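You operate a simulated robot arm through the tools that you are given. There is no shell and no other tool. Be economical: measure what you need, move in short steps, check, and stop when the job is done.

You are at the controls of a simulated robot arm. One attempt, no reset.

## Task
Slide the hand stone with a wooden grip along the make-up table until it stands next to the red brush.

The check looks at the end state, three seconds after you hand in, the way a careful person would. Anything else that was tipped, shoved, dropped, spilled or broken makes it a failure.

## Robot
A 7-joint arm with a two-finger parallel gripper, fixed in place. Base frame: the origin is at the foot of the arm, x ahead of it, y to its left, z up; the work surface is at about z = 0.9. Lengths are in m, angles in rad, forces in N, time in s.
With the tool pointing down near the work surface it reaches from about 0.24 to 0.68 m from the base axis. Its first joint turns from -1.152 to 1.152 rad. Payload 2.4 kg.
Tool frame: the origin (TCP) lies between the finger pads and is the grasp point; the fingertips stand 0.03 m ahead of it; z points along the fingers, y is the line along which they close. Largest opening 0.094 m; finger width 0.028, thickness 0.01; the body of the gripper, 0.05 by 0.096 m, starts 0.055 m behind the TCP.
Orientation is that of the tool frame in the base frame, as a unit quaternion [x, y, z, w]. With the fingers straight down and closing along the base's y, the tool's x points along the base's -x, its y along +y and its z along -z.

## Interface
- The arm moves only by the tool nudge_tool. Its argument "commands" is a list that holds one entry, the list of rows, each a list of 7 numbers: the shift along the tool's x, y, z in cm, then the turn, a rotation vector about the tool's x, y, z in rad, then the opening, from 0 (shut) to 1 (fully open). In form: [[[x, y, z, ax, ay, az, fingers], ...]]. A call has 1 to 8 rows; each row shifts and turns the commanded pose from where the row before left it, along the tool's axes as they then stand. Rows are played at 5 a second. More than 0.05 m and 0.15 rad between two rows, or a gripper value outside its range, and nothing of the call is played. A pose out of reach is approached as far as the arm can. The call stops where the force on the tool passes 40 N (or 10 N more than at its start, if that is more) or the arm is blocked; 0.2 s more then pass. The fingers move at their own pace (about 0.153 m/s each) and stop on an object; they squeeze with about 44 N. The grip force told is the motor's: it shows also when the fingers shut on nothing. Time passes only in rows, and 0.2 s behind the last, so rows that do not move let the fingers close. It gives the time, the measured TCP pose, the force on the tool (base axes), the opening and the grip force at its end, in the units of the frame above (readings bear some noise), and new pictures: "pictures" is both (left out), scene, wrist or none.
- Cameras (640 x 400 px; columns grow to the right, rows downward): "scene" is fixed at [0.0586, 0.5091, 1.4337]; the picture's right is [-0.37, -0.93, 0.00], its down [-0.61, 0.25, -0.75] and it looks along [0.70, -0.28, -0.66] (base axes); focal length 344 px, centre (320, 200). "wrist" rides on the gripper at [-0.037, 0, -0.058] in the tool frame; the picture's right is [0.00, -1.00, 0.00], its down [0.97, 0.00, -0.24] and it looks along [0.24, 0.00, 0.97] (tool axes); focal length 218 px, centre (320, 200).
- locate(camera, pixels): for up to 12 pixels [column, row] of the newest picture of that camera ("zoom" is the newest enlarged one), the place [x, y, z] in the base frame of the surface seen there, good to about 0.002 m. No time passes.
- inspect(camera, box): a new picture of the part [left, top, right, bottom] of that camera's present view, enlarged. No time passes.
- close_job(): hands the job in; it is judged then, once.

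Go step by step. Measure first, check grasps and placings, and put right what went wrong. The budget is 60 turns and 150 pictures, counting those below and the enlarged ones. Unless the task says otherwise, let go and move clear before handing in, and close with one line.

The tools are called after "Call:" as a command line: name --argument value ..., lists and objects as JSON in quotes. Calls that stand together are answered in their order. nudge_tool: Moves the arm, as the interface text tells. Its arguments: {"type":"object","properties":{"commands":{"type":"array","items":{"type":"array","items":{"type":"array","items":{"type":"number"}}}},"pictures":{"type":"string","enum":["both","scene","wrist","none"]}},"required":["commands"]} The other tools are called the same way: locate (camera, pixels) gives the place of the surface under pixels of a picture; inspect (camera, box) takes an enlarged picture of a part of a camera's view; close_job () hands the job in.

At the start:

```text
time_s: 0.0
tool_pos: [0.3644, 0.1283, 1.127]
orientation: [0.0, 1.0, 0.0, 0.0]
ft_force: [0.4, -1.0, 0.0]
width: 0.0941
grasp_force: 0.0
```

scene: 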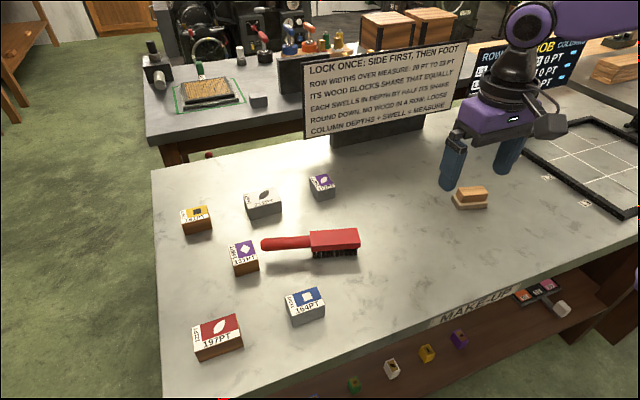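
wrist: 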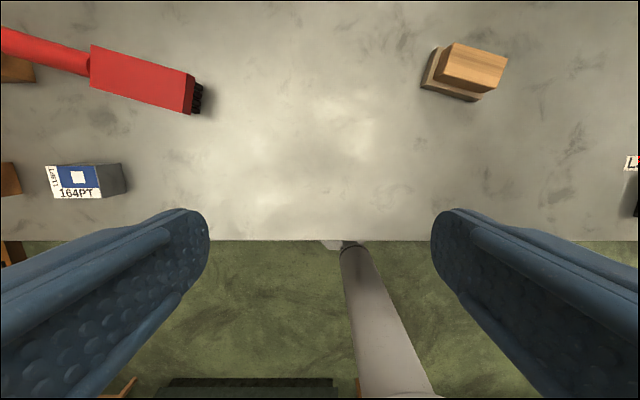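

The hand stone with the wooden grip is at scene (470,197) and wrist (465,72); the red brush is at scene (310,241). I'll measure both before moving.

Call:
inspect --camera "scene" --box '[230, 150, 510, 325]'

Call:
locate --camera "wrist" --pixels '[[455, 44], [507, 58], [440, 76], [493, 91], [433, 50], [422, 87], [475, 101], [94, 45], [195, 75], [185, 113], [90, 82], [200, 100]]'

Call:
locate --camera "scene" --pixels '[[470, 190], [453, 205], [486, 205], [310, 233], [358, 230], [360, 246], [313, 249], [264, 244], [355, 256], [400, 230], [318, 258], [310, 290]]'

```text
2.29 times, centred on (370, 238) of scene
```

zoom: 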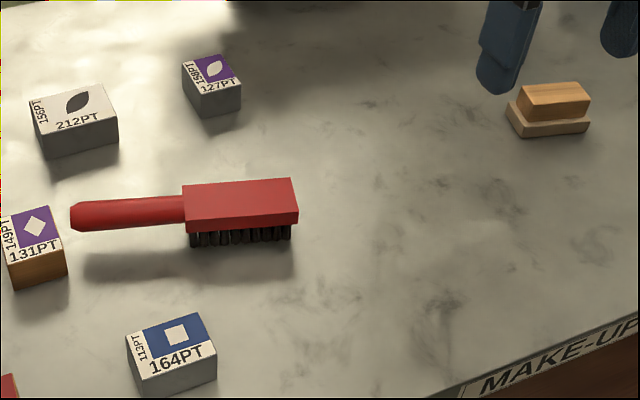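

```text
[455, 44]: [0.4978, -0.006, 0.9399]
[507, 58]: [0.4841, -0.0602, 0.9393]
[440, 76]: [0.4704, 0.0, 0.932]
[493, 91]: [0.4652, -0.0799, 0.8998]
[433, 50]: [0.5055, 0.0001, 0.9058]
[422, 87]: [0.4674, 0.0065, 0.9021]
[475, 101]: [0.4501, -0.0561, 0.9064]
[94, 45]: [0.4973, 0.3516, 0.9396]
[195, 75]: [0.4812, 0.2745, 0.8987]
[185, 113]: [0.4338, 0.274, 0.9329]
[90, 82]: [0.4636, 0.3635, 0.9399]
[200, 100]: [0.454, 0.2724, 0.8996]
```

```text
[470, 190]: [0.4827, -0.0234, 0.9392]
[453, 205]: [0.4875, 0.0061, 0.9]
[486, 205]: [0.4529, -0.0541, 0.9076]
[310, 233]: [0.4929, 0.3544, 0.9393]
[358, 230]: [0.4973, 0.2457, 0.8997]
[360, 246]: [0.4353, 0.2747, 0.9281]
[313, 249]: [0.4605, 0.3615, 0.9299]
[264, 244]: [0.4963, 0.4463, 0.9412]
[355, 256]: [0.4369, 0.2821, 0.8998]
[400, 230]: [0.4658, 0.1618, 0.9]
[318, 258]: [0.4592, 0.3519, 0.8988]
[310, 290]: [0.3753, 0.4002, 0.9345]
```

The stone's grip is centred near (0.477, -0.030) with its top at 0.939. Its long axis runs along about (0.25, 0.97), and the brush's near end is at y≈0.27. I'll move above the stone first, then turn so the fingers close across the grip.

Call:
nudge_tool --commands '[[[-2.26, -3.15, 1.0, 0, 0, 0, 1], [-2.25, -3.15, 1.0, 0, 0, 0, 1], [-2.25, -3.15, 1.0, 0, 0, 0, 1], [-2.25, -3.15, 1.0, 0, 0, 0, 1], [-2.25, -3.15, 1.0, 0, 0, 0, 1], [0, 0, 0, 0, 0, -0.147, 1], [0, 0, 0, 0, 0, -0.147, 1], [0, 0, 0, 0, 0, -0.147, 1]]]' --pictures "none"

Call:
nudge_tool --commands '[[[0, 0, 0, 0, 0, -0.147, 1], [0, 0, 0, 0, 0, -0.147, 1], [0, 0, 0, 0, 0, -0.147, 1], [0, 0, 0, 0, 0, -0.147, 1], [0, 0, 0, 0, 0, -0.147, 1], [0, 0, 0, 0, 0, -0.147, 1], [0, 0, 0, 0, 0, 0, 1]]]'

```text
time_s: 1.8
tool_pos: [0.4775, -0.0286, 1.0773]
orientation: [-0.22, 0.976, 0.0, 0.0]
ft_force: [0.0, -0.2, 0.9]
width: 0.0942
grasp_force: 0.2
```

```text
time_s: 3.4
tool_pos: [0.477, -0.0303, 1.0782]
orientation: [-0.615, 0.788, 0.0, 0.0]
ft_force: [-0.4, 0.2, 0.6]
width: 0.0938
grasp_force: 0.1
```

scene: 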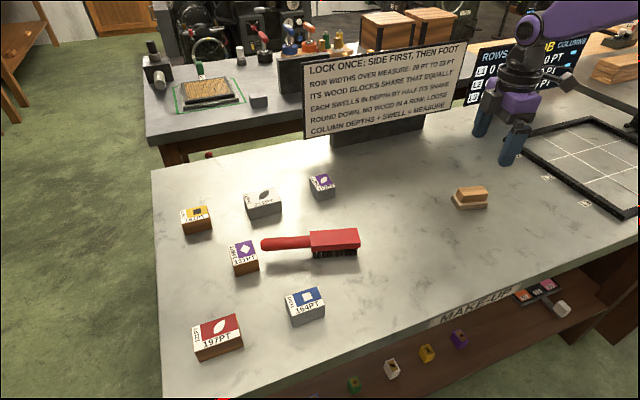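
wrist: 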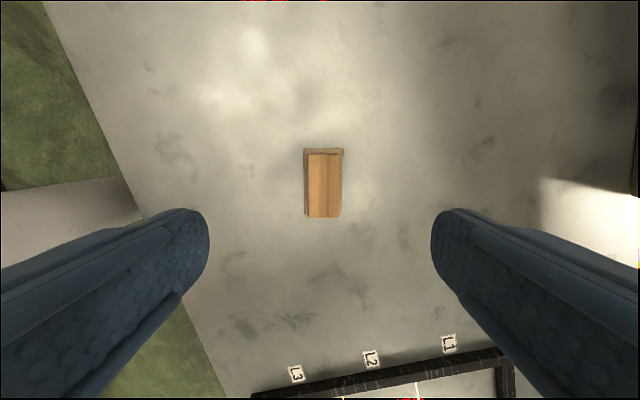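

The stone is at wrist (323,183), well aligned between the fingers. I'll measure its corners here before going down.

Call:
inspect --camera "wrist" --box '[270, 130, 382, 200]'

Call:
locate --camera "wrist" --pixels '[[309, 156], [340, 156], [309, 215], [339, 215], [305, 151], [342, 150], [305, 213], [342, 213], [324, 185]]'

```text
5.71 times, centred on (326, 165) of wrist
```

zoom: 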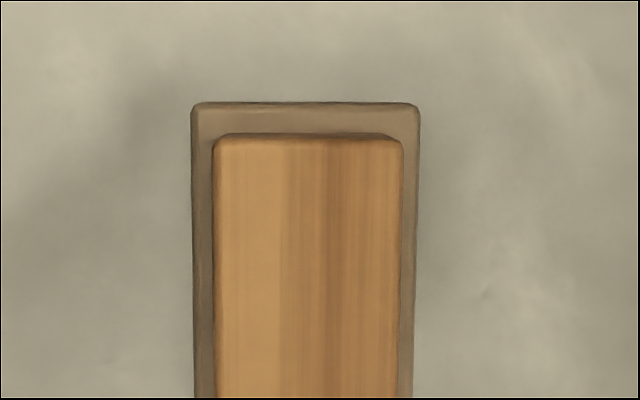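

```text
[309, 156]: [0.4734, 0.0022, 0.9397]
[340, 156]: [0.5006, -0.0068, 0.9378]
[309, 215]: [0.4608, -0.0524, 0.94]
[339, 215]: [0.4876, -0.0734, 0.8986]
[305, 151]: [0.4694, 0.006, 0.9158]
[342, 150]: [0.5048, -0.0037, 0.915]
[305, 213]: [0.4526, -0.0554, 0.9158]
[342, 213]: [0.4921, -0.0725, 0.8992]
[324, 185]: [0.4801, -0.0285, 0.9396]
```

The grip's centre is at (0.4807, -0.0296), its base top at 0.9155 and its grip top at 0.940. I'll shift 3.6 mm sideways and lower the fingertips to about 0.920, just above the base.

Call:
nudge_tool --commands '[[[0, -0.36, 3.2, 0, 0, 0, 1], [0, 0, 3.2, 0, 0, 0, 1], [0, 0, 3.2, 0, 0, 0, 1], [0, 0, 2.0, 0, 0, 0, 1], [0, 0, 0.9, 0, 0, 0, 1], [0, 0, 0, 0, 0, 0, 1]]]'

```text
time_s: 4.8
tool_pos: [0.4785, -0.0301, 0.9535]
orientation: [-0.614, 0.789, 0.001, 0.0]
ft_force: [-0.7, 0.4, -0.6]
width: 0.094
grasp_force: 0.0
```

scene: 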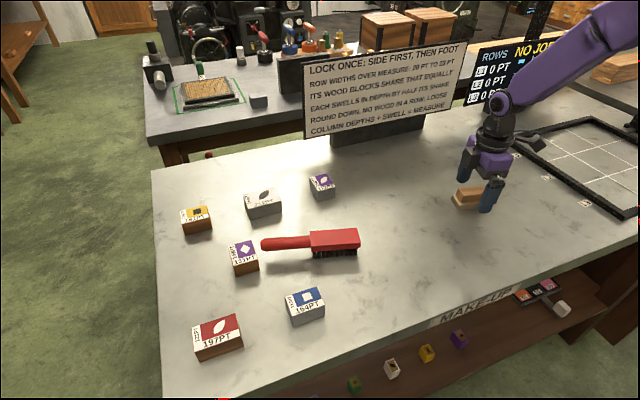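
wrist: 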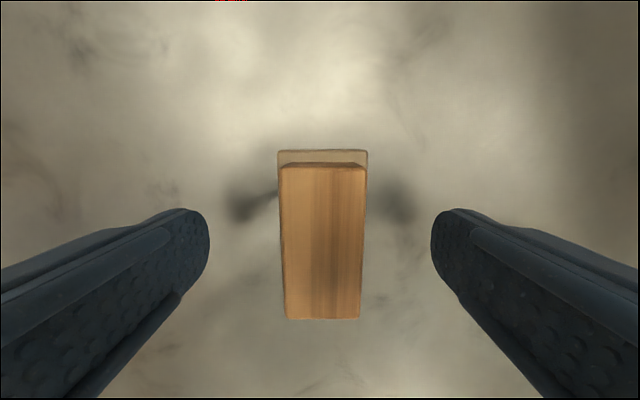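

The stone is centred at wrist x≈323, with the fingertips around 0.9235. I'll go down 3 mm more and close on the grip.

Call:
nudge_tool --commands '[[[0, 0, 0.3, 0, 0, 0, 1], [0, 0, 0, 0, 0, 0, 0.6], [0, 0, 0, 0, 0, 0, 0.4], [0, 0, 0, 0, 0, 0, 0.2], [0, 0, 0, 0, 0, 0, 0.2], [0, 0, 0, 0, 0, 0, 0.2]]]' --pictures "wrist"

```text
time_s: 6.2
tool_pos: [0.4788, -0.031, 0.9504]
orientation: [-0.614, 0.789, 0.0, 0.0]
ft_force: [0.2, -0.8, 0.4]
width: 0.0292
grasp_force: 44.1
```

wrist: 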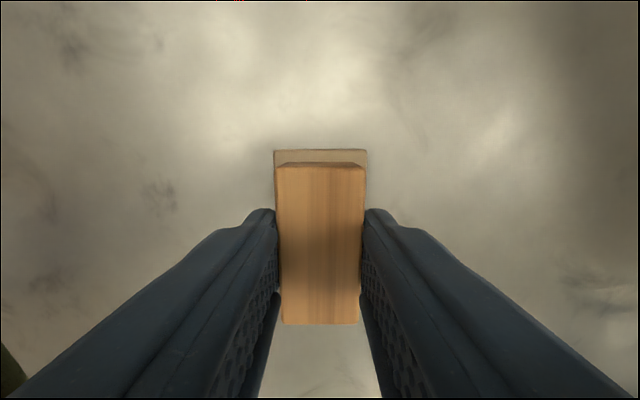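

The grip is held (width 0.029, 44 N) and the stone is still on the table. I'll slide it level toward the brush and stop short to measure.

Call:
nudge_tool --commands '[[[-1.5, 0.7, 0, 0, 0, 0, 0.2], [-2.5, 1.15, 0, 0, 0, 0, 0.2], [-2.5, 1.15, 0, 0, 0, 0, 0.2], [-2.5, 1.15, 0, 0, 0, 0, 0.2], [-2.5, 1.15, 0, 0, 0, 0, 0.2], [-2.5, 1.15, 0, 0, 0, 0, 0.2], [-2.5, 1.15, 0, 0, 0, 0, 0.2], [-1.5, 0.7, 0, 0, 0, 0, 0.2]]]'

```text
time_s: 8.0
tool_pos: [0.445, 0.1643, 0.9505]
orientation: [-0.614, 0.789, 0.0, 0.0]
ft_force: [0.0, 0.1, -0.3]
width: 0.029
grasp_force: 43.9
```

scene: 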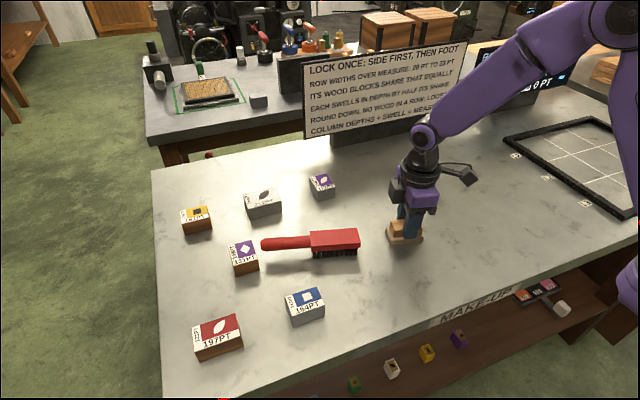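
wrist: 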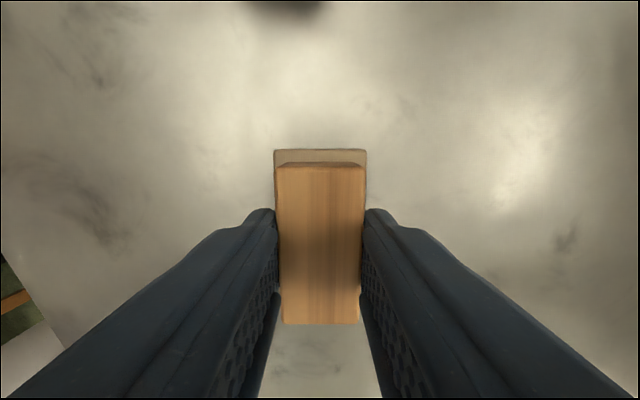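

The stone came along, now at scene (405,233), with the brush end at scene (358,240). I'll measure the remaining gap.

Call:
inspect --camera "scene" --box '[300, 205, 444, 295]'

Call:
locate --camera "scene" --pixels '[[356, 230], [359, 237], [360, 240], [360, 246], [357, 253], [388, 242], [389, 233], [392, 221], [390, 228]]'

```text
4.44 times, centred on (372, 250) of scene
```

zoom: 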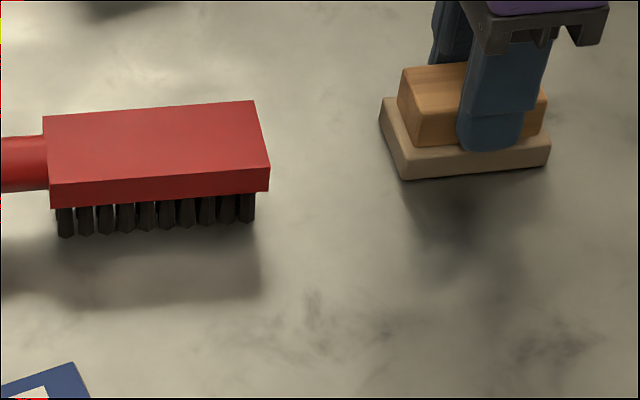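

```text
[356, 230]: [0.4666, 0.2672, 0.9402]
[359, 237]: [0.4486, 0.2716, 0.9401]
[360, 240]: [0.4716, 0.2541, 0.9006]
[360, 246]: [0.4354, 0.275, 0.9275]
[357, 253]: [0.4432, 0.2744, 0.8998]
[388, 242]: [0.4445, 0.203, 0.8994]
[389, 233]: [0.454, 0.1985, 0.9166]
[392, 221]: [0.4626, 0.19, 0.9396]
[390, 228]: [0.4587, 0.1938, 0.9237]
```

The brush end lies at y≈0.265–0.275 and the stone's front edge at y≈0.199, lined up in x, so the gap is about 6.5 cm. I'll slide another 4.8 cm along +y, leaving roughly 1.7 cm.

Call:
nudge_tool --commands '[[[-1.2, 0.3, 0, 0, 0, 0, 0.2], [-1.2, 0.3, 0, 0, 0, 0, 0.2], [-1.2, 0.3, 0, 0, 0, 0, 0.2], [-1.05, 0.28, 0, 0, 0, 0, 0.2], [0, 0, 0, 0, 0, 0, 0.2]]]'

Call:
inspect --camera "scene" --box '[300, 205, 444, 295]'

```text
time_s: 9.2
tool_pos: [0.4444, 0.2115, 0.9506]
orientation: [-0.614, 0.789, 0.0, 0.0]
ft_force: [-0.5, -0.6, -0.4]
width: 0.0294
grasp_force: 44.6
```

scene: 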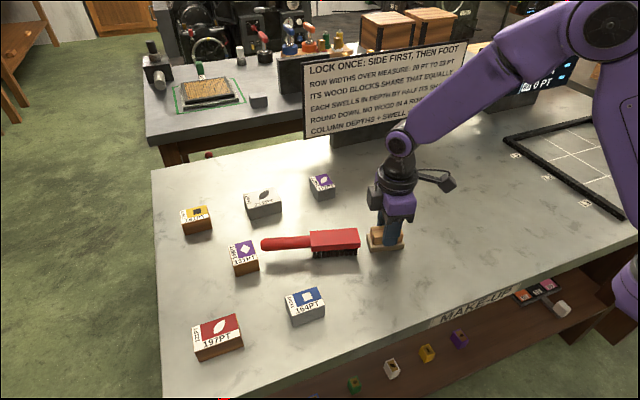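
wrist: 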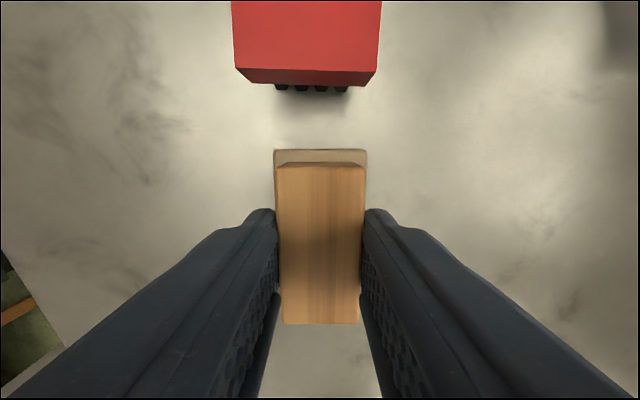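

```text
4.44 times, centred on (372, 250) of scene
```

zoom: 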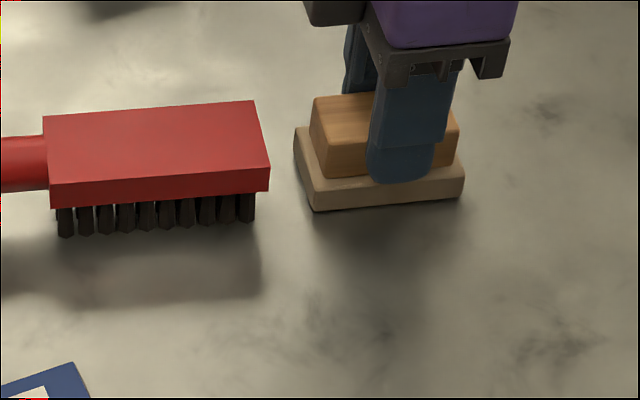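

The stone now stands about 2 cm from the brush's end, lined up with it, and the brush hasn't moved. I'll open the fingers and rise straight up.

Call:
nudge_tool --commands '[[[0, 0, 0, 0, 0, 0, 0.5], [0, 0, 0, 0, 0, 0, 0.9], [0, 0, 0, 0, 0, 0, 0.9], [0, 0, -2, 0, 0, 0, 0.9], [0, 0, -4, 0, 0, 0, 0.9], [0, 0, -4.5, 0, 0, 0, 0.9], [0, 0, -4.5, 0, 0, 0, 0.9], [3, 0, 0, 0, 0, 0, 0.9]]]'

Call:
inspect --camera "scene" --box '[300, 205, 444, 295]'

```text
time_s: 11.0
tool_pos: [0.4348, 0.1825, 1.1032]
orientation: [-0.615, 0.789, 0.0, 0.0]
ft_force: [0.1, -0.7, -0.4]
width: 0.0844
grasp_force: 0.0
```

scene: 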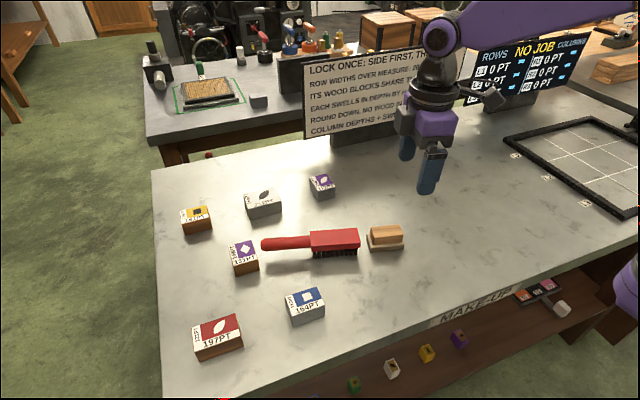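
wrist: 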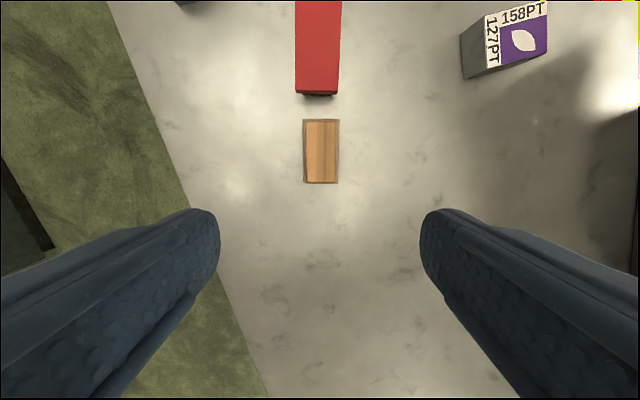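

```text
4.44 times, centred on (372, 250) of scene
```

zoom: 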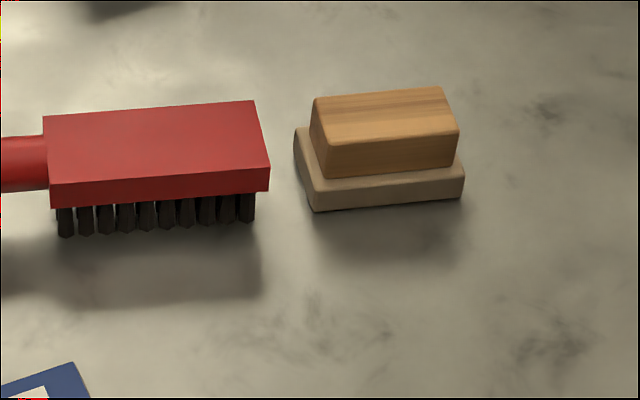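

The stone stands flat and free beside the brush at scene (385,238), nothing else has moved, and the gripper is clear, so I'm handing in.

Call:
close_job

```text
The job is handed in.
```

The hand stone with the wooden grip now stands upright about 2 cm from the head end of the red brush; the brush and the blocks look unmoved in the last pictures.
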